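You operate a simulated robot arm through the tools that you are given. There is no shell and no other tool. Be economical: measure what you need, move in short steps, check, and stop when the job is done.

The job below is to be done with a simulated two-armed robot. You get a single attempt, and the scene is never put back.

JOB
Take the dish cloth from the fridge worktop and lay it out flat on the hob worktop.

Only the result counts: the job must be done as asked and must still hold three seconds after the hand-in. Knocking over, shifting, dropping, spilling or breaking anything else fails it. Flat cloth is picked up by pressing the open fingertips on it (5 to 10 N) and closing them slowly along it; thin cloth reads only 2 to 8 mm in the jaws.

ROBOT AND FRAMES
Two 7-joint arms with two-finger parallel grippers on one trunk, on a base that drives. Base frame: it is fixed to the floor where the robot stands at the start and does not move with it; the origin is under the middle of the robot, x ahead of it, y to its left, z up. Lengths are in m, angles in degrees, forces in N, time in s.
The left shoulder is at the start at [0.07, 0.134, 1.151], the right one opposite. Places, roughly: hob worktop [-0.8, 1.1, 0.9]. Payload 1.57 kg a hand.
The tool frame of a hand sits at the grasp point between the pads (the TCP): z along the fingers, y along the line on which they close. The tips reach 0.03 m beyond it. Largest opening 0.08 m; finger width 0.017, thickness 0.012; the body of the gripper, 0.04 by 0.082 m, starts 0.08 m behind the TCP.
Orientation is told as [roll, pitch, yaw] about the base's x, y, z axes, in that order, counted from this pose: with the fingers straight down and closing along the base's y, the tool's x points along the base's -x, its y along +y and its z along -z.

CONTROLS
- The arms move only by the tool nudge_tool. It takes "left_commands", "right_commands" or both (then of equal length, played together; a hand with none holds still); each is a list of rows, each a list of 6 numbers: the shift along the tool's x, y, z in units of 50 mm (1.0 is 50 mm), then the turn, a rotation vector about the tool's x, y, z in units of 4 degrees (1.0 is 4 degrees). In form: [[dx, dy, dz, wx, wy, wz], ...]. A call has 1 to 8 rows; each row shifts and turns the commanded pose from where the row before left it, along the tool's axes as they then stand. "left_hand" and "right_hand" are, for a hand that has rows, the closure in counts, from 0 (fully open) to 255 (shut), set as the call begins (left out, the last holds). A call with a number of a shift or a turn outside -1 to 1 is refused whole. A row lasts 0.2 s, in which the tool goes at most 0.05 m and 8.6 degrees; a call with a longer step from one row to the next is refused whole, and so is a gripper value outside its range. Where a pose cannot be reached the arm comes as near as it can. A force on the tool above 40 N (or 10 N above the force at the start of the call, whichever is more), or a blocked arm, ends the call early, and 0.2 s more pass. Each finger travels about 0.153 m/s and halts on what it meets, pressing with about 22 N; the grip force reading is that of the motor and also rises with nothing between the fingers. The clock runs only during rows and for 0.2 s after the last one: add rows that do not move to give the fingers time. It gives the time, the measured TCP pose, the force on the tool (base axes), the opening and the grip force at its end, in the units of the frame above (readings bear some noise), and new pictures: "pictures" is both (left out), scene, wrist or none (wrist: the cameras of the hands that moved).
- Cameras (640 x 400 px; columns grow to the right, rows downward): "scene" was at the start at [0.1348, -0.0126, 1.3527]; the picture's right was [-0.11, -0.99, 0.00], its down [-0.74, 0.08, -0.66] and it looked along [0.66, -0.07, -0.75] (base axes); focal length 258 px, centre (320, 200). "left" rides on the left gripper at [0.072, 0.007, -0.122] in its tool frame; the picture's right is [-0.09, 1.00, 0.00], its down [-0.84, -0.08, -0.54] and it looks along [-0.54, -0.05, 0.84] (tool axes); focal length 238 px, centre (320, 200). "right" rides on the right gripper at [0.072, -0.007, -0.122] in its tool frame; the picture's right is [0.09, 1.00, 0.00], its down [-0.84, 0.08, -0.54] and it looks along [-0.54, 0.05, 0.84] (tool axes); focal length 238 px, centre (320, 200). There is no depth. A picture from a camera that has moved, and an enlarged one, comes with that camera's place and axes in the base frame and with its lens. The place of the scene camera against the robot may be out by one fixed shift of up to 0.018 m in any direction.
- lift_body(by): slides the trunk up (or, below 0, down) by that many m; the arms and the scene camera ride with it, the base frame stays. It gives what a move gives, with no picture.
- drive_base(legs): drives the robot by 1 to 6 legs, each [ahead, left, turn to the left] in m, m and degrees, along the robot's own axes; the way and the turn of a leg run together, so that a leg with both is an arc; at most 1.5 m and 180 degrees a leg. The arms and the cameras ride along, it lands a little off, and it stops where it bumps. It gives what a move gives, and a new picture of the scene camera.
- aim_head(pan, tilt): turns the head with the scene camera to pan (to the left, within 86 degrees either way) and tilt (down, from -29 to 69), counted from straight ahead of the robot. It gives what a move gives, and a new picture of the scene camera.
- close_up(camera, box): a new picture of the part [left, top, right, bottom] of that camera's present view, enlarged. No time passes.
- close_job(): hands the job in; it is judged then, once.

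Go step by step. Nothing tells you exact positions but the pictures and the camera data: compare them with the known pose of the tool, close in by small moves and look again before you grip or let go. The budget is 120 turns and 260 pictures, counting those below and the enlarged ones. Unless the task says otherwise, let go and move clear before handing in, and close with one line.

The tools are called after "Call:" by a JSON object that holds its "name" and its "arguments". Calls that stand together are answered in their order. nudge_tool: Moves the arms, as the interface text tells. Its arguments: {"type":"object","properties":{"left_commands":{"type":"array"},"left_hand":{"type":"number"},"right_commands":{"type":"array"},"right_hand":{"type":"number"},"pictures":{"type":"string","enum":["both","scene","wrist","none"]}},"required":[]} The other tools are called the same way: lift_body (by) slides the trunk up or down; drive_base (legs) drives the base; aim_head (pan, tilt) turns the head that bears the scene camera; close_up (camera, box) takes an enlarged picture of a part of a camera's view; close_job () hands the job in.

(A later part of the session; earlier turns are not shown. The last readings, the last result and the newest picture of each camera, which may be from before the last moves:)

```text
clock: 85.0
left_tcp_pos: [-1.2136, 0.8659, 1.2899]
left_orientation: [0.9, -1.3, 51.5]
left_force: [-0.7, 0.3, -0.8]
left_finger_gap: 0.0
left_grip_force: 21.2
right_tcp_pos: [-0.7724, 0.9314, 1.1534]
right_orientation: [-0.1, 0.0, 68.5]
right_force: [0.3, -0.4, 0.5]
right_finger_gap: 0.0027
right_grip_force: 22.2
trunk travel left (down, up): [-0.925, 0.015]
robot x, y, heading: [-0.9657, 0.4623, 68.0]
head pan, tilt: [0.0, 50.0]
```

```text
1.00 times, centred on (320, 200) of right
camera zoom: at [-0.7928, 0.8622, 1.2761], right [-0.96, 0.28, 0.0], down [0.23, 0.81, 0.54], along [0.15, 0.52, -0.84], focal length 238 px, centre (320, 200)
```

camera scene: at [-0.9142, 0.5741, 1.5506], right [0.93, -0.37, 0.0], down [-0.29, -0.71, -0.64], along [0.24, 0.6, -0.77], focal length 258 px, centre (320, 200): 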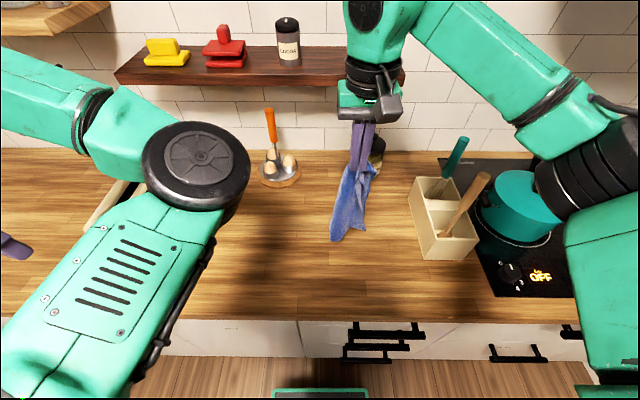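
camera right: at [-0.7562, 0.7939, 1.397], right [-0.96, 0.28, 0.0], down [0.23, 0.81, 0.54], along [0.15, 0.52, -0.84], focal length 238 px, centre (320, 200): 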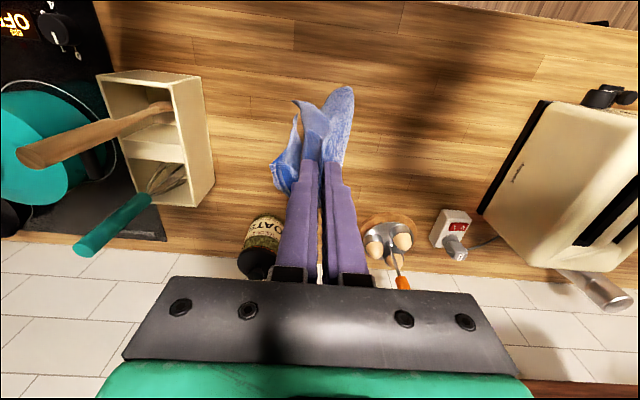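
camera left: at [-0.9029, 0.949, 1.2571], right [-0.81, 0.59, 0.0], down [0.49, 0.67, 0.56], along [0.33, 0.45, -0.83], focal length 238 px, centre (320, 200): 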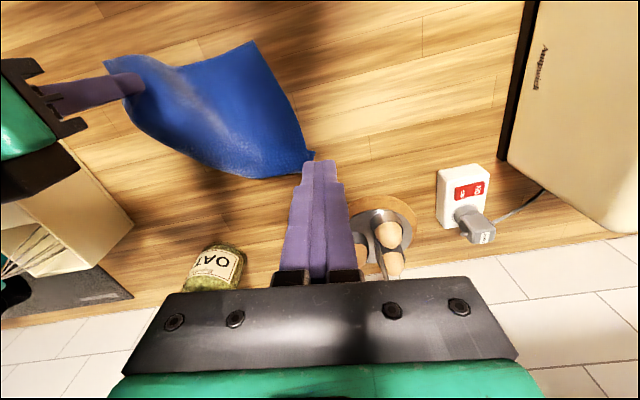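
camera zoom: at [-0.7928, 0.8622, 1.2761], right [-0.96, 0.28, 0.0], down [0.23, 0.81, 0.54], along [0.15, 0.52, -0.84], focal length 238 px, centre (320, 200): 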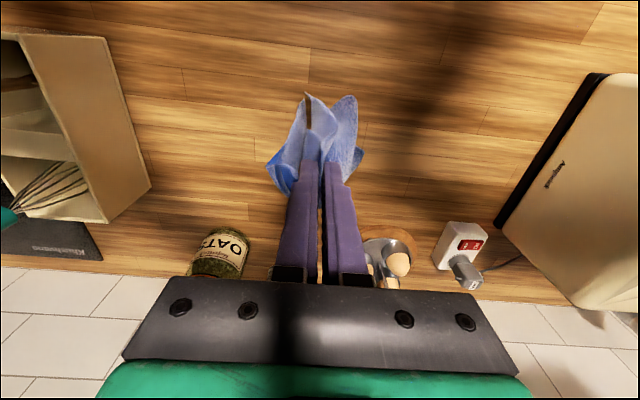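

Call:
{"name": "nudge_tool", "arguments": {"right_commands": [[0.5, 0, 0.5, 0, 0, 0], [0.5, 0, 0.6, 0, 0, 0], [0.5, 0, 0.7, 0, 0, 0], [0.5, 0, 0.7, 0, 0, 0], [0.5, 0, 0.7, 0, 0, 0], [0.5, 0, 0.7, 0, 0, 0], [0.4, 0, 0.15, 0, 0, 0], [0, 0, 0, 0, 0, 0]], "pictures": "both"}}

Call:
{"name": "close_up", "arguments": {"camera": "scene", "box": [240, 180, 432, 300]}}

```text
clock: 86.8
left_tcp_pos: [-1.2139, 0.8654, 1.2897]
left_orientation: [0.9, -1.3, 51.5]
left_force: [-0.2, -0.7, -0.6]
left_finger_gap: 0.0
left_grip_force: 21.0
right_tcp_pos: [-0.8353, 0.7733, 0.9522]
right_orientation: [0.1, -0.1, 68.5]
right_force: [-0.6, 0.5, 0.5]
right_finger_gap: 0.0025
right_grip_force: 21.6
trunk travel left (down, up): [-0.925, 0.015]
robot x, y, heading: [-0.9687, 0.4592, 68.2]
head pan, tilt: [0.0, 50.0]
camera scene: at [-0.9144, 0.5739, 1.5506], right [0.93, -0.37, 0.0], down [-0.29, -0.71, -0.64], along [0.24, 0.6, -0.77], focal length 258 px, centre (320, 200)
camera right: at [-0.8556, 0.7042, 1.0741], right [-0.96, 0.28, 0.0], down [0.23, 0.81, 0.54], along [0.15, 0.52, -0.84], focal length 238 px, centre (320, 200)
```

scene: 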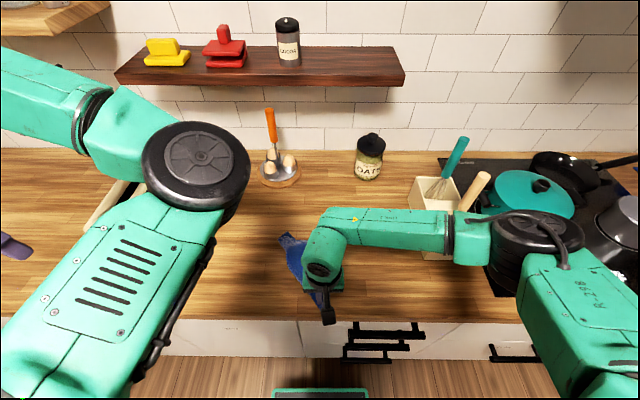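
right: 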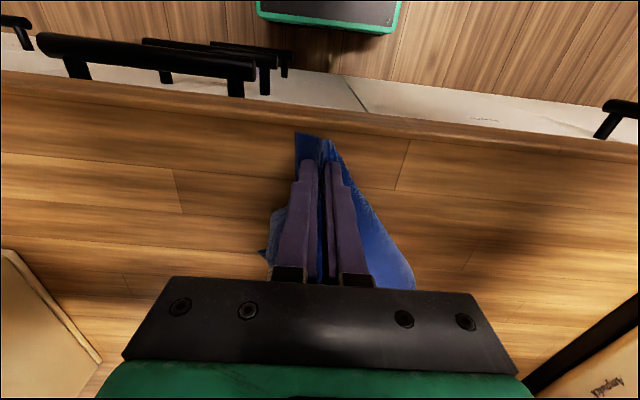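

```text
3.33 times, centred on (336, 240) of scene
camera zoom: at [-0.9144, 0.5739, 1.5506], right [0.93, -0.37, 0.0], down [-0.29, -0.71, -0.64], along [0.24, 0.6, -0.77], focal length 861 px, centre (267, 67)
```

zoom: 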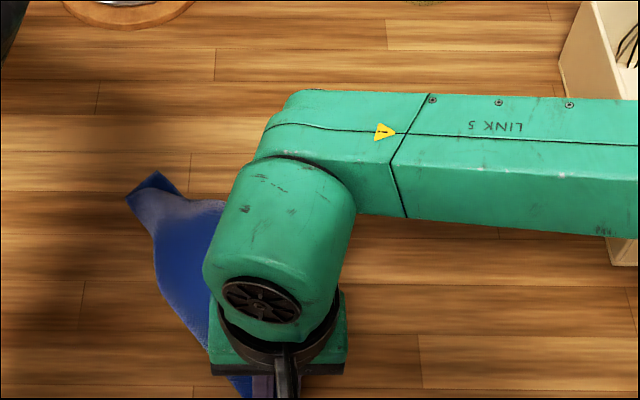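

The cloth now lies along the hand's drag line. I press down and open the fingers gently to release, then lift to look.

Call:
{"name": "nudge_tool", "arguments": {"right_commands": [[-0.3, 0, 0.1, 0, 0, 0], [-0.3, 0, 0.06, 0, 0, 0], [0, 0, 0, 0, 0, 0]], "pictures": "none"}}

Call:
{"name": "nudge_tool", "arguments": {"right_commands": [[0, 0, 0, 0, 0, 0], [0, 0, 0, 0, 0, 0]], "right_hand": 160, "pictures": "none"}}

Call:
{"name": "nudge_tool", "arguments": {"right_commands": [[0, 0, 0, 0, 0, 0], [0, 0, -0.8, 0, 0, 0], [0, 0, -0.9, 0, 0, 0], [0.5, -0.7, -0.5, 0, 0, 0], [0.5, -0.7, -0.5, 0, 0, 0], [0, -0.9, 0, 0, 0, 0], [0, -0.9, 0, 0, 0, 0]], "right_hand": 100, "pictures": "both"}}

Call:
{"name": "close_up", "arguments": {"camera": "scene", "box": [240, 180, 432, 300]}}

```text
clock: 87.6
left_tcp_pos: [-1.2137, 0.8656, 1.2902]
left_orientation: [0.9, -1.3, 51.4]
left_force: [0.9, 0.6, 0.2]
left_finger_gap: 0.0001
left_grip_force: 21.0
right_tcp_pos: [-0.8244, 0.8014, 0.9445]
right_orientation: [0.1, 0.0, 68.5]
right_force: [-0.3, -0.6, 1.0]
right_finger_gap: 0.0024
right_grip_force: 22.1
trunk travel left (down, up): [-0.925, 0.015]
robot x, y, heading: [-0.9681, 0.4572, 68.1]
head pan, tilt: [0.0, 50.0]
```

```text
clock: 88.2
left_tcp_pos: [-1.2143, 0.865, 1.2888]
left_orientation: [0.8, -1.3, 51.5]
left_force: [-0.1, 0.5, -0.1]
left_finger_gap: 0.0
left_grip_force: 21.6
right_tcp_pos: [-0.8235, 0.8012, 0.9457]
right_orientation: [-0.1, 0.0, 68.5]
right_force: [0.2, 0.7, 0.3]
right_finger_gap: 0.0298
right_grip_force: 0.0
trunk travel left (down, up): [-0.925, 0.015]
robot x, y, heading: [-0.9715, 0.46, 68.4]
head pan, tilt: [0.0, 50.0]
```

```text
clock: 89.8
left_tcp_pos: [-1.2115, 0.8642, 1.2906]
left_orientation: [1.1, -1.3, 51.6]
left_force: [-0.1, -0.1, 0.0]
left_finger_gap: 0.0001
left_grip_force: 21.4
right_tcp_pos: [-0.6914, 0.6947, 1.0796]
right_orientation: [0.2, -0.1, 68.7]
right_force: [0.1, 0.2, -0.6]
right_finger_gap: 0.0484
right_grip_force: 0.0
trunk travel left (down, up): [-0.925, 0.015]
robot x, y, heading: [-0.9652, 0.4602, 67.9]
head pan, tilt: [0.0, 50.0]
camera scene: at [-0.9123, 0.5719, 1.5507], right [0.93, -0.37, 0.0], down [-0.29, -0.71, -0.64], along [0.24, 0.6, -0.77], focal length 258 px, centre (320, 200)
camera right: at [-0.7108, 0.6255, 1.2013], right [-0.96, 0.28, 0.0], down [0.23, 0.81, 0.54], along [0.15, 0.52, -0.84], focal length 238 px, centre (320, 200)
```

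scene: 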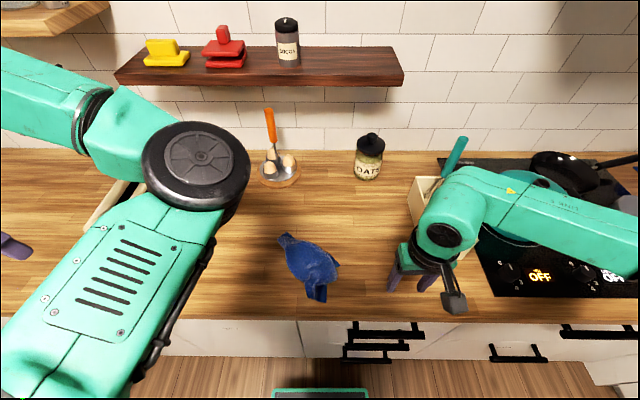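
right: 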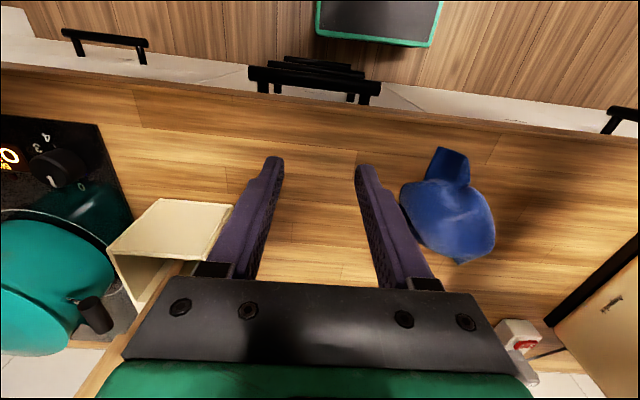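

```text
3.33 times, centred on (336, 240) of scene
camera zoom: at [-0.9123, 0.5719, 1.5507], right [0.93, -0.37, 0.0], down [-0.29, -0.71, -0.64], along [0.24, 0.6, -0.77], focal length 861 px, centre (267, 67)
```

zoom: 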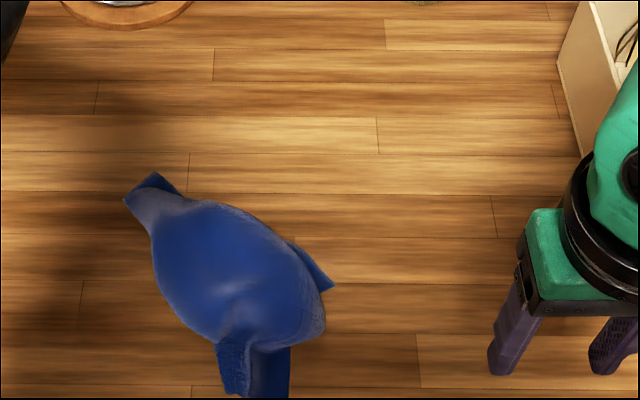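

The cloth is crumpled but its corners peek out: right corner near [-0.752, 0.841], near tip [-0.835, 0.782], far-left tip [-0.857, 0.984]. I'll press closed fingertips on each and drag outward, starting with the right corner.

Call:
{"name": "nudge_tool", "arguments": {"right_commands": [[-0.575, 0.595, 0, 0, 0, 0], [-0.575, 0.595, 0, 0, 0, 0], [-0.575, 0.595, 0, 0, 0, 0], [-0.575, 0.595, 0, 0, 0, 0], [0, 0, 0.8, 0, 0, 0], [0, 0, 0.8, 0, 0, 0], [0, 0, 0.7, 0, 0, 0]], "right_hand": 255, "pictures": "wrist"}}

Call:
{"name": "close_up", "arguments": {"camera": "right", "box": [220, 80, 476, 240]}}

```text
clock: 91.4
left_tcp_pos: [-1.2136, 0.8666, 1.2885]
left_orientation: [0.9, -1.2, 51.5]
left_force: [-0.4, -0.2, 0.0]
left_finger_gap: 0.0002
left_grip_force: 21.1
right_tcp_pos: [-0.7639, 0.8471, 0.9629]
right_orientation: [-0.1, 0.0, 68.6]
right_force: [0.5, 0.8, 0.0]
right_finger_gap: 0.0
right_grip_force: 21.0
trunk travel left (down, up): [-0.925, 0.015]
robot x, y, heading: [-0.9632, 0.46, 67.9]
head pan, tilt: [0.0, 50.0]
camera right: at [-0.7837, 0.7777, 1.0856], right [-0.96, 0.28, 0.0], down [0.23, 0.81, 0.54], along [0.15, 0.52, -0.84], focal length 238 px, centre (320, 200)
```

right: 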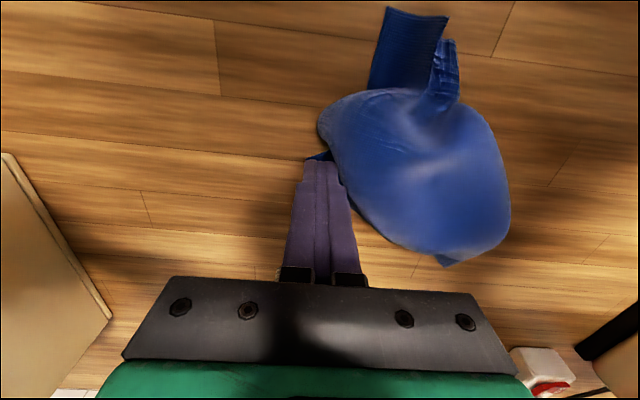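

```text
2.50 times, centred on (348, 160) of right
camera zoom: at [-0.7837, 0.7777, 1.0856], right [-0.96, 0.28, 0.0], down [0.23, 0.81, 0.54], along [0.15, 0.52, -0.84], focal length 596 px, centre (250, 300)
```

zoom: 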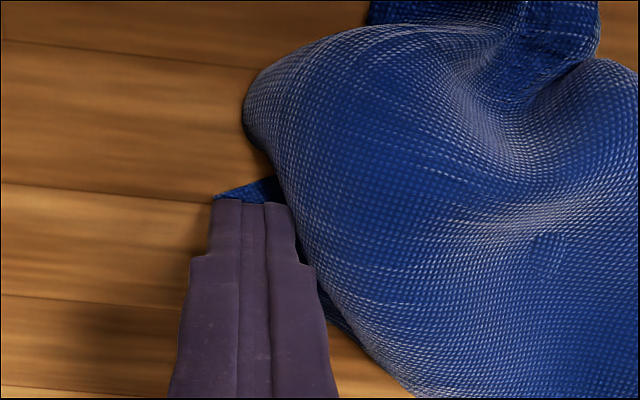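

The fingertips are right above the protruding corner. I press and drag it outward to the right.

Call:
{"name": "nudge_tool", "arguments": {"right_commands": [[0, 0, 0.3, 0, 0, 0], [0, 0, 0.12, 0, 0, 0], [0, 0, 0.03, 0, 0, 0], [0, 0, 0, 0, 0, 0]], "pictures": "none"}}

Call:
{"name": "nudge_tool", "arguments": {"right_commands": [[0, -0.15, 0.01, 0, 0, 0], [0, -0.2, 0, 0, 0, 0], [0, -0.2, 0, 0, 0, 0], [0, -0.2, 0, 0, 0, 0], [0, -0.2, 0, 0, 0, 0], [0, -0.2, 0, 0, 0, 0], [0, -0.2, 0, 0, 0, 0]], "pictures": "wrist"}}

```text
clock: 92.4
left_tcp_pos: [-1.2143, 0.8656, 1.289]
left_orientation: [0.9, -1.3, 51.6]
left_force: [0.1, 0.1, -0.2]
left_finger_gap: 0.0001
left_grip_force: 20.9
right_tcp_pos: [-0.7626, 0.8458, 0.9426]
right_orientation: [0.0, -0.1, 68.6]
right_force: [0.2, 1.0, 5.7]
right_finger_gap: 0.0
right_grip_force: 21.8
trunk travel left (down, up): [-0.925, 0.015]
robot x, y, heading: [-0.9695, 0.4562, 67.9]
head pan, tilt: [0.0, 50.0]
```

```text
clock: 94.0
left_tcp_pos: [-1.2134, 0.8654, 1.2912]
left_orientation: [0.9, -1.3, 51.5]
left_force: [0.3, 0.3, 0.3]
left_finger_gap: 0.0
left_grip_force: 21.7
right_tcp_pos: [-0.6991, 0.8213, 0.9422]
right_orientation: [0.0, -0.1, 68.5]
right_force: [-1.7, 0.9, 7.7]
right_finger_gap: 0.0
right_grip_force: 21.6
trunk travel left (down, up): [-0.925, 0.015]
robot x, y, heading: [-0.9681, 0.4581, 68.2]
head pan, tilt: [0.0, 50.0]
camera right: at [-0.7195, 0.7521, 1.0637], right [-0.96, 0.28, 0.0], down [0.23, 0.81, 0.54], along [0.15, 0.52, -0.84], focal length 238 px, centre (320, 200)
```

right: 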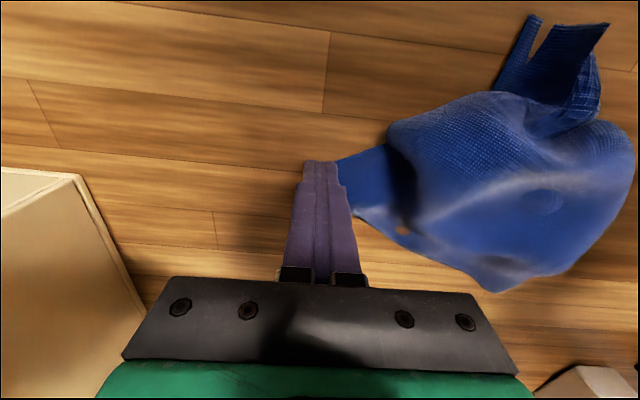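

It works: the hidden wing is being pulled out. I continue the drag.

Call:
{"name": "nudge_tool", "arguments": {"right_commands": [[0.05, -0.2, 0, 0, 0, 0], [0.05, -0.2, 0, 0, 0, 0], [0.05, -0.2, 0, 0, 0, 0], [0.05, -0.2, 0, 0, 0, 0], [0.05, -0.2, 0, 0, 0, 0]], "pictures": "wrist"}}

Call:
{"name": "close_up", "arguments": {"camera": "scene", "box": [240, 180, 432, 300]}}

```text
clock: 95.2
left_tcp_pos: [-1.2147, 0.8655, 1.2907]
left_orientation: [0.9, -1.4, 51.5]
left_force: [-0.2, 0.0, -1.1]
left_finger_gap: 0.0001
left_grip_force: 21.4
right_tcp_pos: [-0.6584, 0.791, 0.9416]
right_orientation: [0.0, -0.1, 68.5]
right_force: [-2.2, 1.0, 10.2]
right_finger_gap: 0.0
right_grip_force: 21.0
trunk travel left (down, up): [-0.925, 0.015]
robot x, y, heading: [-0.9689, 0.459, 68.0]
head pan, tilt: [0.0, 50.0]
camera right: at [-0.6787, 0.7221, 1.0636], right [-0.96, 0.28, 0.0], down [0.23, 0.81, 0.54], along [0.15, 0.52, -0.84], focal length 238 px, centre (320, 200)
```

right: 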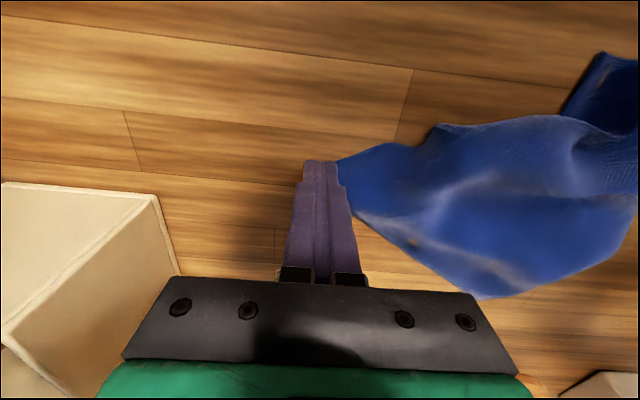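

```text
3.33 times, centred on (336, 240) of scene
camera zoom: at [-0.9158, 0.5725, 1.5509], right [0.93, -0.37, 0.0], down [-0.28, -0.71, -0.64], along [0.24, 0.6, -0.77], focal length 861 px, centre (267, 67)
```

zoom: 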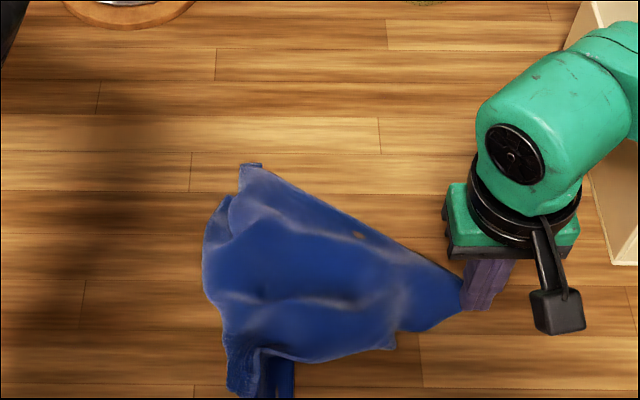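

The wing is out to the right. Next I lift and go to the far tip near [-0.77, 0.97] for a look.

Call:
{"name": "nudge_tool", "arguments": {"right_commands": [[0, 0, -0.8, 0, 0, 0], [0, 0.5, -0.6, 0, 0, 0], [-0.3, 0.8, 0, 0, 0, 0], [-0.6, 0.7, 0, 0, 0, 0], [-0.6, 0.7, 0, 0, 0, 0], [-0.5, 0.5, 0, 0, 0, 0], [-0.2, 0.2, 0.5, 0, 0, 0], [0, 0, 0, 0, 0, 0]], "pictures": "wrist"}}

Call:
{"name": "close_up", "arguments": {"camera": "right", "box": [180, 40, 500, 240]}}

```text
clock: 97.0
left_tcp_pos: [-1.2131, 0.8655, 1.2896]
left_orientation: [1.0, -1.3, 51.5]
left_force: [0.4, 0.6, -0.1]
left_finger_gap: 0.0001
left_grip_force: 20.9
right_tcp_pos: [-0.7771, 0.9565, 0.9879]
right_orientation: [0.0, 0.0, 68.5]
right_force: [0.4, 0.3, 0.0]
right_finger_gap: 0.0
right_grip_force: 21.5
trunk travel left (down, up): [-0.925, 0.015]
robot x, y, heading: [-0.9665, 0.459, 68.4]
head pan, tilt: [0.0, 50.0]
camera right: at [-0.796, 0.8864, 1.1089], right [-0.96, 0.28, 0.0], down [0.23, 0.81, 0.54], along [0.15, 0.52, -0.84], focal length 238 px, centre (320, 200)
```

right: 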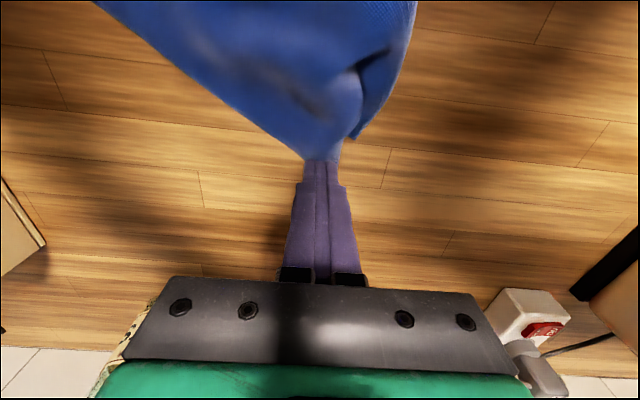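

```text
2.00 times, centred on (340, 140) of right
camera zoom: at [-0.796, 0.8864, 1.1089], right [-0.96, 0.28, 0.0], down [0.23, 0.81, 0.54], along [0.15, 0.52, -0.84], focal length 477 px, centre (280, 320)
```

zoom: 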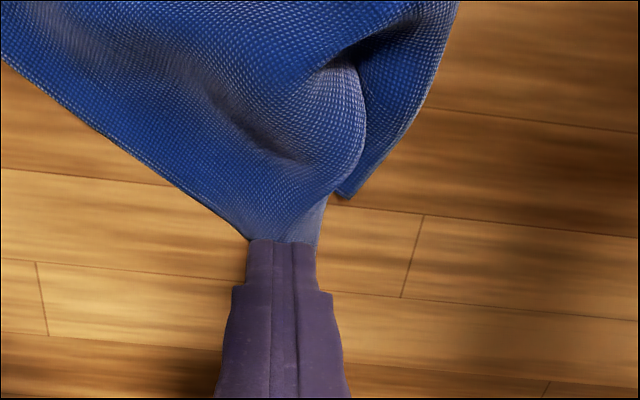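

F tip is under the fingers, and another free corner sits just left of it, around [-0.81, 0.95]. I press on that one and drag it left.

Call:
{"name": "nudge_tool", "arguments": {"right_commands": [[0.35, 0.65, 0, 0, 0, 0], [0, 0, 0.5, 0, 0, 0], [0, 0, 0.35, 0, 0, 0], [0, 0, 0.1, 0, 0, 0], [0, 0, 0, 0, 0, 0]], "pictures": "wrist"}}

```text
clock: 98.2
left_tcp_pos: [-1.2136, 0.8652, 1.2892]
left_orientation: [1.0, -1.4, 51.6]
left_force: [0.6, 0.6, 0.1]
left_finger_gap: 0.0002
left_grip_force: 21.0
right_tcp_pos: [-0.8131, 0.9468, 0.9419]
right_orientation: [0.1, -0.2, 68.5]
right_force: [-0.5, -0.8, 11.5]
right_finger_gap: 0.0
right_grip_force: 20.7
right hand out of reach, approached as far as the arm can: row 3, 4
trunk travel left (down, up): [-0.925, 0.015]
robot x, y, heading: [-0.9701, 0.4602, 68.1]
head pan, tilt: [0.0, 50.0]
camera right: at [-0.8317, 0.8779, 1.064], right [-0.96, 0.28, 0.0], down [0.23, 0.8, 0.55], along [0.15, 0.52, -0.84], focal length 238 px, centre (320, 200)
```

right: 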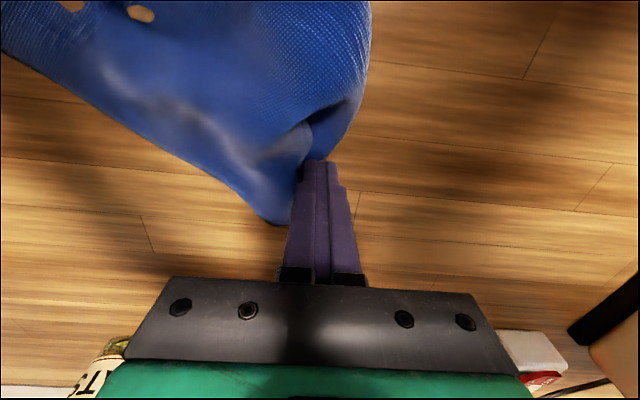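

The right hand is near its reach limit there. I lift, then shift the base left and lower the trunk a little for a safer reach.

Call:
{"name": "nudge_tool", "arguments": {"right_commands": [[0.3, 0, -0.6, 0, 0, 0], [0.5, 0, -0.9, 0, 0, 0], [0.5, 0, -0.9, 0, 0, 0], [0.5, 0, -0.6, 0, 0, 0]], "pictures": "none"}}

Call:
{"name": "drive_base", "arguments": {"legs": [[0.02, 0.14, 0]]}}

Call:
{"name": "lift_body", "arguments": {"by": -0.08}}

Call:
{"name": "close_up", "arguments": {"camera": "scene", "box": [0, 0, 640, 400]}}

```text
refused: row 2 steps farther than a row can; nothing moved
```

```text
clock: 99.5
left_tcp_pos: [-1.3365, 0.9343, 1.291]
left_orientation: [1.0, -1.4, 51.5]
left_force: [0.6, 0.7, -0.7]
left_finger_gap: 0.0
left_grip_force: 21.5
right_tcp_pos: [-0.9352, 1.0182, 0.9416]
right_orientation: [0.2, -0.2, 68.6]
right_force: [-1.8, 0.0, 16.4]
right_finger_gap: 0.0
right_grip_force: 21.3
trunk travel left (down, up): [-0.925, 0.015]
robot x, y, heading: [-1.0912, 0.5302, 68.1]
head pan, tilt: [0.0, 50.0]
camera scene: at [-1.0369, 0.6413, 1.551], right [0.93, -0.37, 0.0], down [-0.28, -0.71, -0.64], along [0.24, 0.6, -0.76], focal length 258 px, centre (320, 200)
```

scene: 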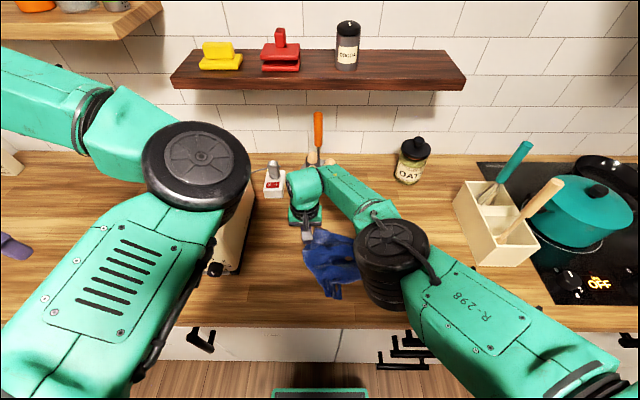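

```text
clock: 99.9
left_tcp_pos: [-1.3369, 0.9325, 1.2854]
left_orientation: [1.0, -1.5, 51.6]
left_force: [0.6, 1.2, -0.8]
left_finger_gap: 0.0
left_grip_force: 21.1
right_tcp_pos: [-0.9355, 1.0176, 0.9422]
right_orientation: [0.3, -0.4, 68.4]
right_force: [-1.7, -6.1, 22.0]
right_finger_gap: 0.0
right_grip_force: 21.8
trunk travel left (down, up): [-0.92, 0.02]
robot x, y, heading: [-1.0912, 0.5317, 68.4]
head pan, tilt: [0.0, 50.0]
stopped: the force on the tool passed its limit (the readings are from after the stop); the commanded pose is now the measured one
```

```text
1.00 times, centred on (320, 200) of scene
camera zoom: at [-1.0376, 0.6397, 1.5456], right [0.93, -0.37, 0.0], down [-0.28, -0.71, -0.65], along [0.24, 0.6, -0.76], focal length 258 px, centre (320, 200)
```

zoom: 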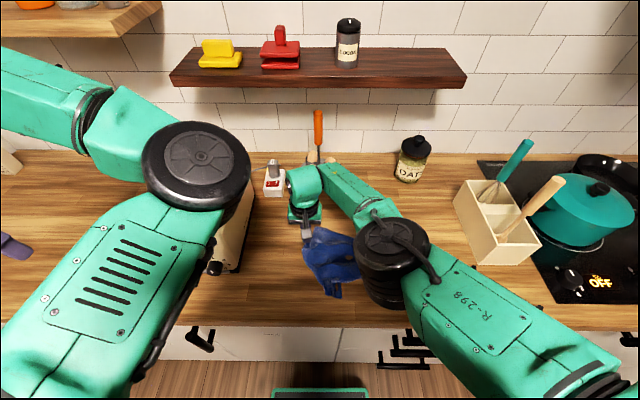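

The lift was refused, so the pressed finger dragged the corner left with the base; fortunately that was the intended direction. Now I lift the right hand in small steps.

Call:
{"name": "nudge_tool", "arguments": {"right_commands": [[0, 0, -0.5, 0, 0, 0], [0, 0, -0.5, 0, 0, 0], [0, 0, -0.5, 0, 0, 0], [0, 0, 0, 0, 0, 0]], "pictures": "both"}}

```text
clock: 100.9
left_tcp_pos: [-1.3369, 0.9373, 1.2841]
left_orientation: [0.9, -1.1, 51.5]
left_force: [0.3, 0.1, 0.5]
left_finger_gap: 0.0001
left_grip_force: 21.1
right_tcp_pos: [-0.9332, 1.0206, 1.014]
right_orientation: [0.2, -0.2, 68.4]
right_force: [0.1, -0.6, -0.8]
right_finger_gap: 0.0002
right_grip_force: 21.1
trunk travel left (down, up): [-0.92, 0.02]
robot x, y, heading: [-1.091, 0.5285, 68.2]
head pan, tilt: [0.0, 50.0]
camera scene: at [-1.0363, 0.646, 1.5452], right [0.93, -0.37, 0.0], down [-0.29, -0.71, -0.64], along [0.24, 0.6, -0.77], focal length 258 px, centre (320, 200)
camera right: at [-0.953, 0.9514, 1.136], right [-0.96, 0.28, 0.0], down [0.24, 0.8, 0.54], along [0.15, 0.52, -0.84], focal length 238 px, centre (320, 200)
```

scene: 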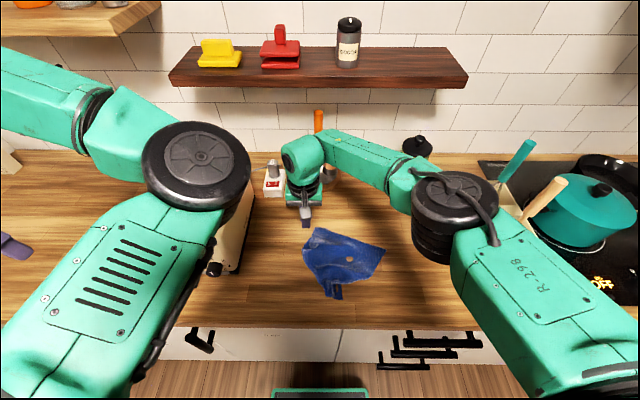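
right: 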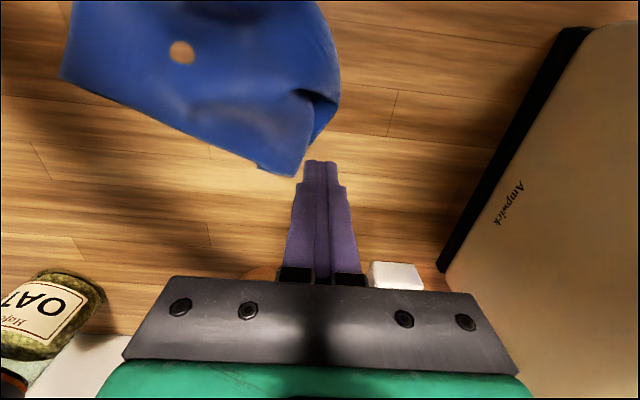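

Both arms behave again. I take a close look at the cloth's state.

Call:
{"name": "close_up", "arguments": {"camera": "scene", "box": [270, 210, 414, 300]}}

Call:
{"name": "close_up", "arguments": {"camera": "right", "box": [20, 0, 372, 220]}}

```text
4.44 times, centred on (342, 255) of scene
camera zoom: at [-1.0363, 0.646, 1.5452], right [0.93, -0.37, 0.0], down [-0.29, -0.71, -0.64], along [0.24, 0.6, -0.77], focal length 1148 px, centre (222, -44)
```

zoom: 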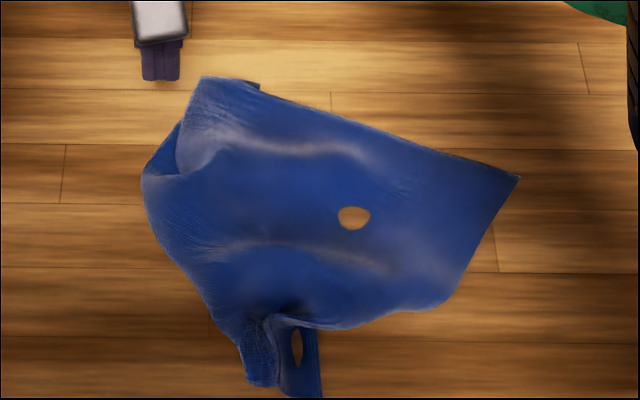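

```text
1.82 times, centred on (196, 110) of right
camera zoom: at [-0.953, 0.9514, 1.136], right [-0.96, 0.28, 0.0], down [0.24, 0.8, 0.54], along [0.15, 0.52, -0.84], focal length 433 px, centre (546, 364)
```

zoom: 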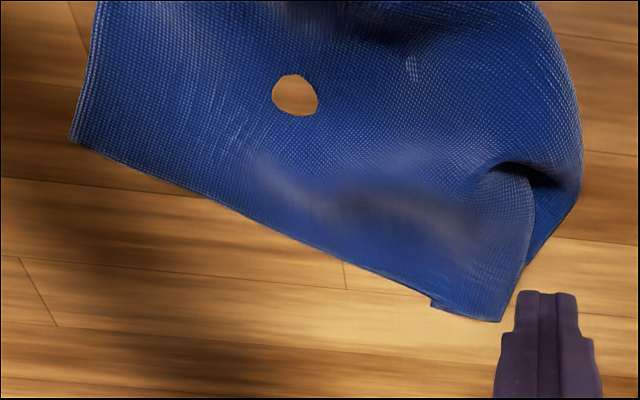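

The hidden fourth corner is folded under the left lobe. I'll pinch the lobe's left fold, lift it so the hidden corner drops out, and lay it down to the left. Positioning over the fold first.

Call:
{"name": "nudge_tool", "arguments": {"right_commands": [[0.5, -0.13, 0, 0, 0, 0], [0.52, -0.13, 0, 0, 0, 0], [0, 0, 0.4, 0, 0, 0], [0, 0, 0.4, 0, 0, 0], [0, 0, 0.3, 0, 0, 0], [0, 0, 0, 0, 0, 0]], "right_hand": 90, "pictures": "wrist"}}

```text
clock: 102.3
left_tcp_pos: [-1.3358, 0.9372, 1.2842]
left_orientation: [0.9, -1.3, 51.6]
left_force: [-0.3, -0.4, 0.0]
left_finger_gap: 0.0001
left_grip_force: 20.7
right_tcp_pos: [-0.9399, 0.968, 0.9581]
right_orientation: [0.2, -0.1, 68.5]
right_force: [0.4, 0.4, 0.3]
right_finger_gap: 0.0518
right_grip_force: 0.1
trunk travel left (down, up): [-0.92, 0.02]
robot x, y, heading: [-1.0927, 0.5288, 68.3]
head pan, tilt: [0.0, 50.0]
camera right: at [-0.9612, 0.898, 1.0801], right [-0.96, 0.28, 0.0], down [0.24, 0.8, 0.55], along [0.15, 0.52, -0.84], focal length 238 px, centre (320, 200)
```

right: 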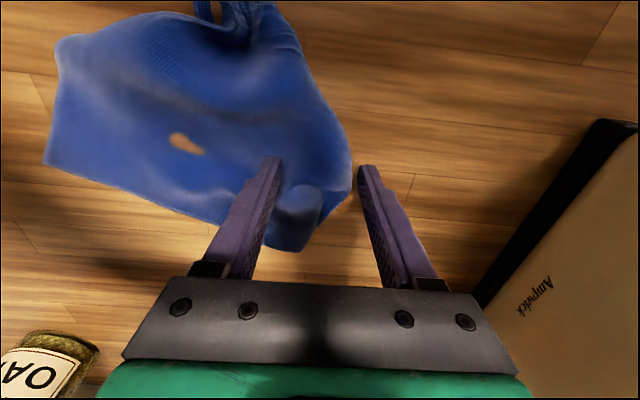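

The fold is between the fingers. I lower to the surface and close in steps.

Call:
{"name": "nudge_tool", "arguments": {"right_commands": [[0, 0, 0.2, 0, 0, 0], [0, 0, 0.11, 0, 0, 0], [0, 0, 0, 0, 0, 0]], "right_hand": 110, "pictures": "none"}}

Call:
{"name": "nudge_tool", "arguments": {"right_commands": [[0, 0, 0, 0, 0, 0], [0, 0, 0, 0, 0, 0]], "right_hand": 140, "pictures": "none"}}

Call:
{"name": "nudge_tool", "arguments": {"right_commands": [[0, 0, 0, 0, 0, 0], [0, 0, 0, 0, 0, 0]], "right_hand": 170, "pictures": "none"}}

Call:
{"name": "nudge_tool", "arguments": {"right_commands": [[0, 0, 0, 0, 0, 0], [0, 0, 0, 0, 0, 0]], "right_hand": 200, "pictures": "wrist"}}

```text
clock: 103.1
left_tcp_pos: [-1.3357, 0.9357, 1.284]
left_orientation: [0.9, -1.3, 51.5]
left_force: [0.2, -0.4, -0.4]
left_finger_gap: 0.0
left_grip_force: 21.2
right_tcp_pos: [-0.9416, 0.9663, 0.9435]
right_orientation: [0.2, -0.2, 68.5]
right_force: [0.0, 0.1, 3.9]
right_finger_gap: 0.0459
right_grip_force: 1.1
trunk travel left (down, up): [-0.92, 0.02]
robot x, y, heading: [-1.0902, 0.5319, 68.5]
head pan, tilt: [0.0, 50.0]
```

```text
clock: 103.7
left_tcp_pos: [-1.3361, 0.9359, 1.284]
left_orientation: [0.9, -1.2, 51.6]
left_force: [0.3, 0.3, 0.8]
left_finger_gap: 0.0
left_grip_force: 21.1
right_tcp_pos: [-0.9418, 0.9682, 0.943]
right_orientation: [0.2, -0.2, 68.5]
right_force: [-0.5, 0.2, 4.0]
right_finger_gap: 0.0363
right_grip_force: 0.1
trunk travel left (down, up): [-0.92, 0.02]
robot x, y, heading: [-1.0917, 0.5305, 68.3]
head pan, tilt: [0.0, 50.0]
```

```text
clock: 104.3
left_tcp_pos: [-1.3356, 0.936, 1.2836]
left_orientation: [0.8, -1.3, 51.6]
left_force: [0.2, 0.7, 1.3]
left_finger_gap: 0.0
left_grip_force: 21.2
right_tcp_pos: [-0.9414, 0.9679, 0.9442]
right_orientation: [0.2, -0.2, 68.5]
right_force: [0.4, 0.0, 4.0]
right_finger_gap: 0.0271
right_grip_force: 0.2
trunk travel left (down, up): [-0.92, 0.02]
robot x, y, heading: [-1.0923, 0.5296, 67.9]
head pan, tilt: [0.0, 50.0]
```

```text
clock: 104.9
left_tcp_pos: [-1.3357, 0.9354, 1.2845]
left_orientation: [1.0, -1.3, 51.6]
left_force: [1.0, 0.7, -0.5]
left_finger_gap: 0.0001
left_grip_force: 21.5
right_tcp_pos: [-0.9409, 0.9667, 0.9427]
right_orientation: [0.2, -0.2, 68.5]
right_force: [-0.4, 0.8, 3.4]
right_finger_gap: 0.0179
right_grip_force: 0.1
trunk travel left (down, up): [-0.92, 0.02]
robot x, y, heading: [-1.0927, 0.5286, 68.2]
head pan, tilt: [0.0, 50.0]
camera right: at [-0.9612, 0.8978, 1.0654], right [-0.96, 0.28, 0.0], down [0.24, 0.8, 0.55], along [0.15, 0.52, -0.84], focal length 238 px, centre (320, 200)
```

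right: 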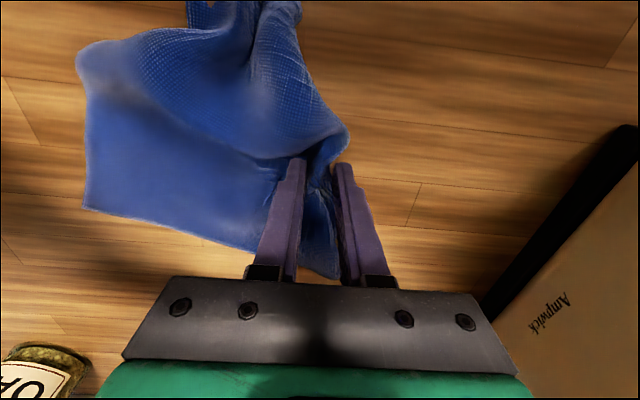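

Cloth is bunching between the fingers. I close fully and lift to let the hidden corner drop.

Call:
{"name": "nudge_tool", "arguments": {"right_commands": [[0, 0, 0, 0, 0, 0], [0, 0, 0, 0, 0, 0], [0, 0, -0.3, 0, 0, 0], [0, 0, -0.5, 0, 0, 0], [0, 0, -0.7, 0, 0, 0], [0, 0, -0.8, 0, 0, 0], [0, 0, 0, 0, 0, 0]], "right_hand": 255, "pictures": "both"}}

Call:
{"name": "close_up", "arguments": {"camera": "scene", "box": [250, 180, 426, 290]}}

```text
clock: 106.5
left_tcp_pos: [-1.3359, 0.9353, 1.2839]
left_orientation: [0.9, -1.2, 51.5]
left_force: [0.0, -0.4, 0.7]
left_finger_gap: 0.0
left_grip_force: 21.6
right_tcp_pos: [-0.9411, 0.9679, 1.0584]
right_orientation: [0.1, -0.3, 68.5]
right_force: [-0.2, 0.4, 0.3]
right_finger_gap: 0.0041
right_grip_force: 22.2
trunk travel left (down, up): [-0.92, 0.02]
robot x, y, heading: [-1.0874, 0.5294, 68.4]
head pan, tilt: [0.0, 50.0]
camera scene: at [-1.0368, 0.6448, 1.5454], right [0.93, -0.37, 0.0], down [-0.28, -0.71, -0.64], along [0.24, 0.6, -0.77], focal length 258 px, centre (320, 200)
camera right: at [-0.9613, 0.8987, 1.1807], right [-0.96, 0.28, 0.0], down [0.24, 0.8, 0.55], along [0.15, 0.52, -0.84], focal length 238 px, centre (320, 200)
```

scene: 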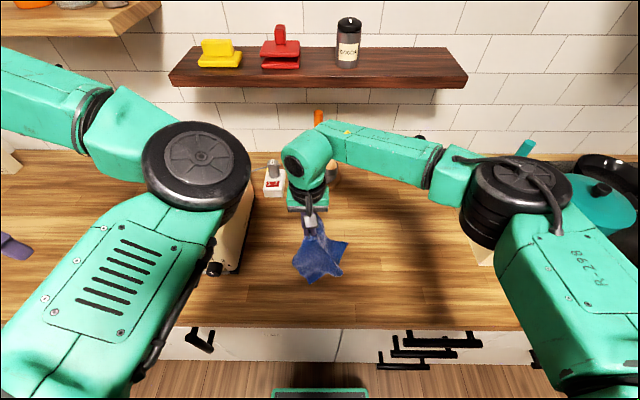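
right: 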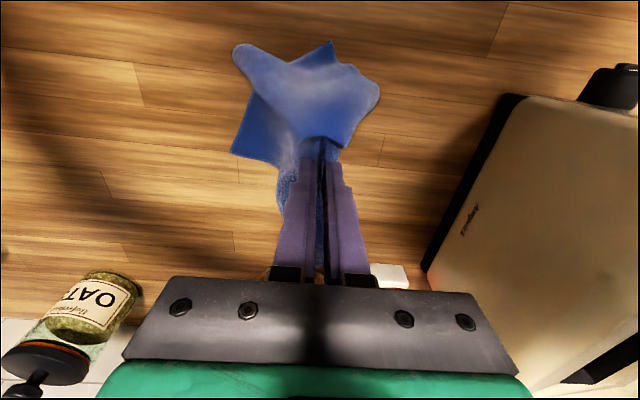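

```text
3.64 times, centred on (338, 235) of scene
camera zoom: at [-1.0368, 0.6448, 1.5454], right [0.93, -0.37, 0.0], down [-0.28, -0.71, -0.64], along [0.24, 0.6, -0.77], focal length 940 px, centre (254, 73)
```

zoom: 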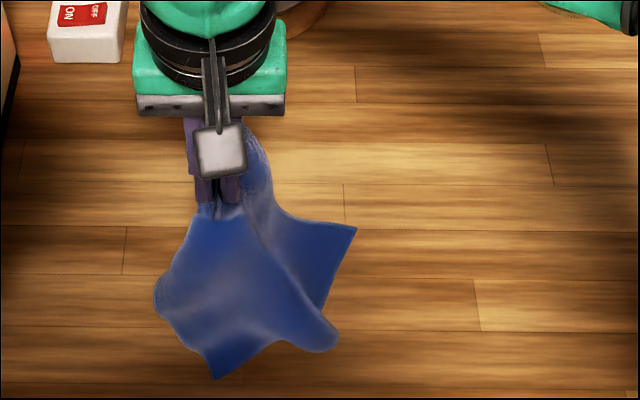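

Clean corners are now visible. I lower the held side toward far-left, release it there, and look again.

Call:
{"name": "nudge_tool", "arguments": {"right_commands": [[-0.2, 0.15, 0.5, 0, 0, 0], [-0.2, 0.15, 0.6, 0, 0, 0], [-0.2, 0.1, 0.6, 0, 0, 0], [-0.1, 0, 0.5, 0, 0, 0], [0, 0, 0.08, 0, 0, 0], [0, 0, 0, 0, 0, 0]], "pictures": "none"}}

Call:
{"name": "nudge_tool", "arguments": {"right_commands": [[0, 0, 0, 0, 0, 0], [0, 0, 0, 0, 0, 0]], "right_hand": 150, "pictures": "none"}}

Call:
{"name": "nudge_tool", "arguments": {"right_commands": [[0, 0, -0.5, 0, 0, 0], [0, 0, -0.8, 0, 0, 0], [0.3, -0.5, -0.6, 0, 0, 0], [0.3, -0.8, 0, 0, 0, 0], [0.3, -0.8, 0, 0, 0, 0], [0.3, -0.8, 0, 0, 0, 0], [0, -0.8, 0, 0, 0, 0], [0, -0.6, 0, 0, 0, 0]], "pictures": "both"}}

Call:
{"name": "close_up", "arguments": {"camera": "scene", "box": [250, 200, 410, 300]}}

```text
clock: 107.9
left_tcp_pos: [-1.3367, 0.9347, 1.2843]
left_orientation: [0.9, -1.3, 51.6]
left_force: [0.3, 0.5, 0.1]
left_finger_gap: 0.0
left_grip_force: 21.4
right_tcp_pos: [-0.9475, 1.0084, 0.9454]
right_orientation: [0.2, -0.4, 68.5]
right_force: [-0.3, 0.0, 11.8]
right_finger_gap: 0.0041
right_grip_force: 22.2
trunk travel left (down, up): [-0.92, 0.02]
robot x, y, heading: [-1.0918, 0.5343, 68.3]
head pan, tilt: [0.0, 50.0]
```

```text
clock: 108.5
left_tcp_pos: [-1.3362, 0.9358, 1.2855]
left_orientation: [0.9, -1.3, 51.5]
left_force: [0.1, -0.2, -0.6]
left_finger_gap: 0.0002
left_grip_force: 21.6
right_tcp_pos: [-0.9464, 1.0079, 0.9441]
right_orientation: [0.1, -0.2, 68.5]
right_force: [-0.7, 0.1, 0.1]
right_finger_gap: 0.0331
right_grip_force: 0.1
trunk travel left (down, up): [-0.92, 0.02]
robot x, y, heading: [-1.0903, 0.5321, 68.4]
head pan, tilt: [0.0, 50.0]
```

```text
clock: 110.3
left_tcp_pos: [-1.3368, 0.9369, 1.2844]
left_orientation: [1.1, -1.3, 51.5]
left_force: [-1.2, -1.0, 0.0]
left_finger_gap: 0.0001
left_grip_force: 21.3
right_tcp_pos: [-0.7678, 0.8722, 1.0389]
right_orientation: [0.2, -0.3, 68.5]
right_force: [0.3, -0.4, -0.1]
right_finger_gap: 0.0327
right_grip_force: 0.0
trunk travel left (down, up): [-0.92, 0.02]
robot x, y, heading: [-1.0935, 0.5305, 68.1]
head pan, tilt: [0.0, 50.0]
camera scene: at [-1.0354, 0.6439, 1.5454], right [0.93, -0.37, 0.0], down [-0.29, -0.71, -0.64], along [0.24, 0.6, -0.77], focal length 258 px, centre (320, 200)
camera right: at [-0.7868, 0.8028, 1.1606], right [-0.96, 0.28, 0.0], down [0.24, 0.8, 0.55], along [0.15, 0.52, -0.84], focal length 238 px, centre (320, 200)
```

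scene: 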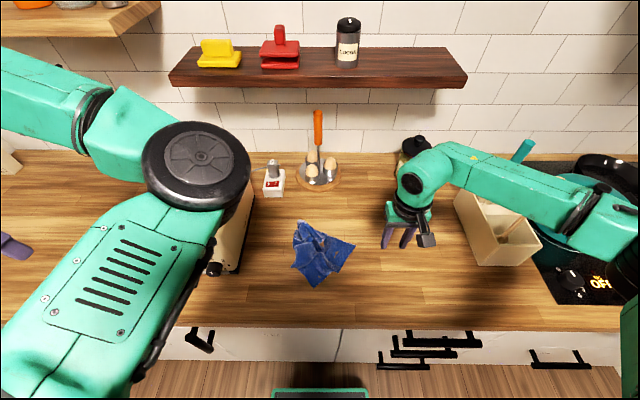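
right: 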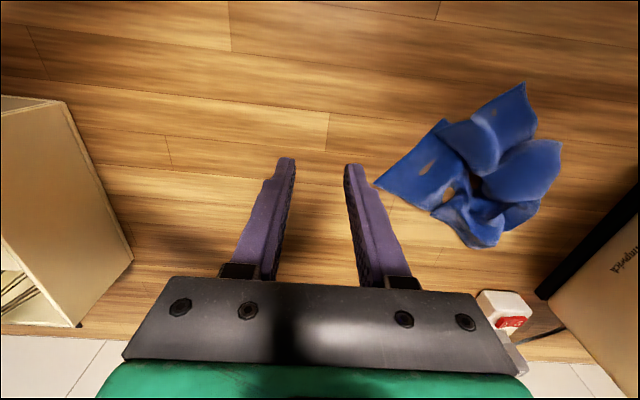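

```text
4.00 times, centred on (330, 250) of scene
camera zoom: at [-1.0354, 0.6439, 1.5454], right [0.93, -0.37, 0.0], down [-0.29, -0.71, -0.64], along [0.24, 0.6, -0.77], focal length 1034 px, centre (280, 0)
```

zoom: 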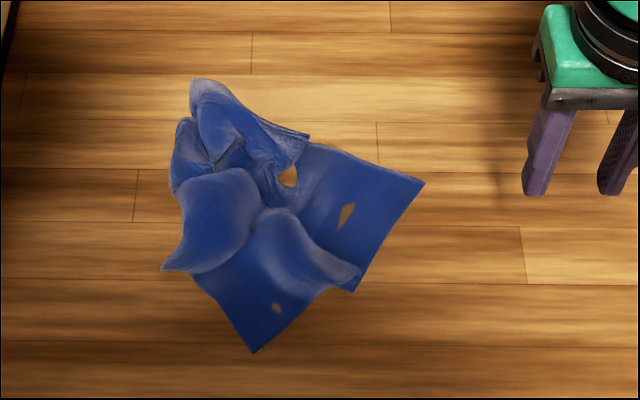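

Two clean corners are visible: right one near [-0.806, 0.947] and near one [-0.960, 0.881]. I press the right one and drag it to the right to stretch the cloth.

Call:
{"name": "nudge_tool", "arguments": {"right_commands": [[-0.5, 0.76, 0, 0, 0, 0], [-0.5, 0.76, 0, 0, 0, 0], [0, 0, 0.8, 0, 0, 0], [0, 0, 0.8, 0, 0, 0], [0, 0, 0.35, 0, 0, 0], [0, 0, 0, 0, 0, 0]], "right_hand": 255, "pictures": "wrist"}}

Call:
{"name": "nudge_tool", "arguments": {"right_commands": [[0, -0.15, 0.01, 0, 0, 0], [0, -0.2, 0, 0, 0, 0], [0, -0.2, 0, 0, 0, 0], [0, -0.2, 0, 0, 0, 0], [0, -0.2, 0, 0, 0, 0], [0, -0.2, 0, 0, 0, 0], [0, -0.2, 0, 0, 0, 0], [0, -0.2, 0, 0, 0, 0]], "pictures": "both"}}

```text
clock: 111.7
left_tcp_pos: [-1.3359, 0.9343, 1.2852]
left_orientation: [0.9, -1.4, 51.6]
left_force: [0.4, -0.6, 0.1]
left_finger_gap: 0.0
left_grip_force: 20.9
right_tcp_pos: [-0.8213, 0.9485, 0.9416]
right_orientation: [0.1, -0.4, 68.5]
right_force: [-1.3, 1.7, 6.0]
right_finger_gap: 0.0
right_grip_force: 21.4
trunk travel left (down, up): [-0.92, 0.02]
robot x, y, heading: [-1.0885, 0.5308, 68.2]
head pan, tilt: [0.0, 50.0]
camera right: at [-0.841, 0.8782, 1.0634], right [-0.96, 0.28, 0.0], down [0.24, 0.8, 0.55], along [0.15, 0.53, -0.84], focal length 238 px, centre (320, 200)
```

right: 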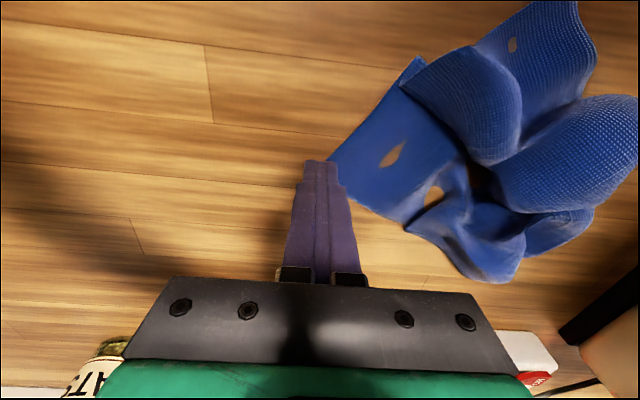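

```text
clock: 113.5
left_tcp_pos: [-1.3375, 0.9347, 1.2842]
left_orientation: [0.9, -1.2, 51.7]
left_force: [0.2, -0.2, 0.1]
left_finger_gap: 0.0
left_grip_force: 22.0
right_tcp_pos: [-0.7495, 0.9189, 0.9416]
right_orientation: [0.2, -0.3, 68.6]
right_force: [-1.9, 0.4, 7.9]
right_finger_gap: 0.0004
right_grip_force: 21.5
trunk travel left (down, up): [-0.92, 0.02]
robot x, y, heading: [-1.0875, 0.5308, 68.0]
head pan, tilt: [0.0, 50.0]
camera scene: at [-1.038, 0.6434, 1.5456], right [0.93, -0.37, 0.0], down [-0.28, -0.71, -0.64], along [0.24, 0.6, -0.77], focal length 258 px, centre (320, 200)
camera right: at [-0.7693, 0.8495, 1.0634], right [-0.96, 0.28, 0.0], down [0.24, 0.8, 0.55], along [0.15, 0.53, -0.84], focal length 238 px, centre (320, 200)
```

scene: 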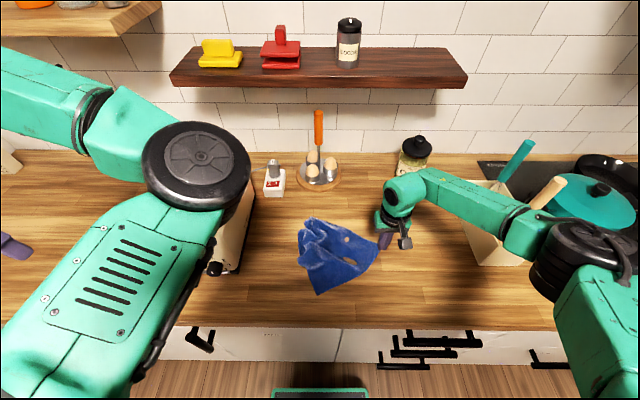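
right: 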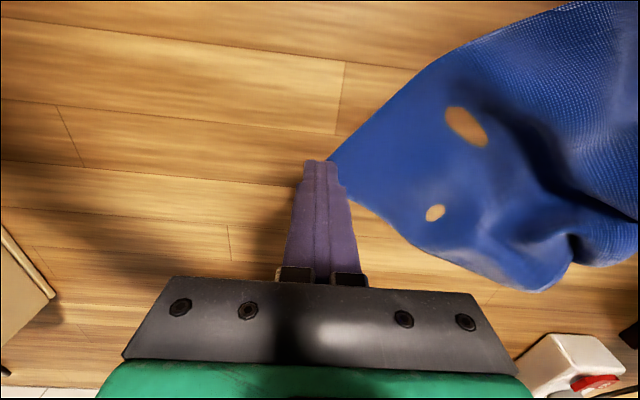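

Dragging opens it up nicely. I go a little further, lift off, and look.

Call:
{"name": "nudge_tool", "arguments": {"right_commands": [[0, -0.2, 0, 0, 0, 0], [0, -0.2, 0, 0, 0, 0], [0, 0, -0.6, 0, 0, 0], [0, -0.3, -0.8, 0, 0, 0], [0, 0, 0, 0, 0, 0]], "pictures": "wrist"}}

Call:
{"name": "close_up", "arguments": {"camera": "scene", "box": [270, 200, 430, 300]}}

```text
clock: 114.7
left_tcp_pos: [-1.3356, 0.9362, 1.2838]
left_orientation: [0.9, -1.4, 51.4]
left_force: [0.3, 0.0, 0.8]
left_finger_gap: 0.0
left_grip_force: 21.5
right_tcp_pos: [-0.7162, 0.9071, 1.0115]
right_orientation: [0.3, -0.1, 68.4]
right_force: [-0.3, -0.5, 0.0]
right_finger_gap: 0.0
right_grip_force: 21.2
trunk travel left (down, up): [-0.92, 0.02]
robot x, y, heading: [-1.0905, 0.53, 68.2]
head pan, tilt: [0.0, 50.0]
camera right: at [-0.7353, 0.8376, 1.133], right [-0.96, 0.28, 0.0], down [0.24, 0.8, 0.55], along [0.15, 0.52, -0.84], focal length 238 px, centre (320, 200)
```

right: 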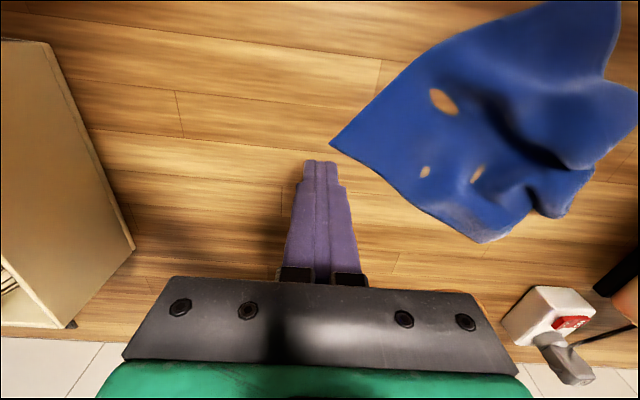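

```text
4.00 times, centred on (350, 250) of scene
camera zoom: at [-1.0364, 0.6447, 1.5454], right [0.93, -0.37, 0.0], down [-0.29, -0.71, -0.64], along [0.24, 0.6, -0.77], focal length 1034 px, centre (200, 0)
```

zoom: 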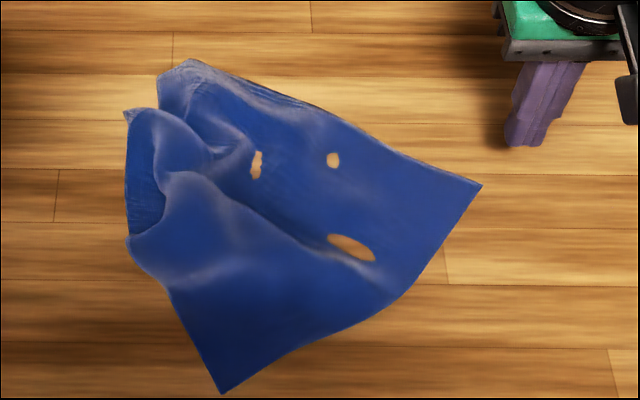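

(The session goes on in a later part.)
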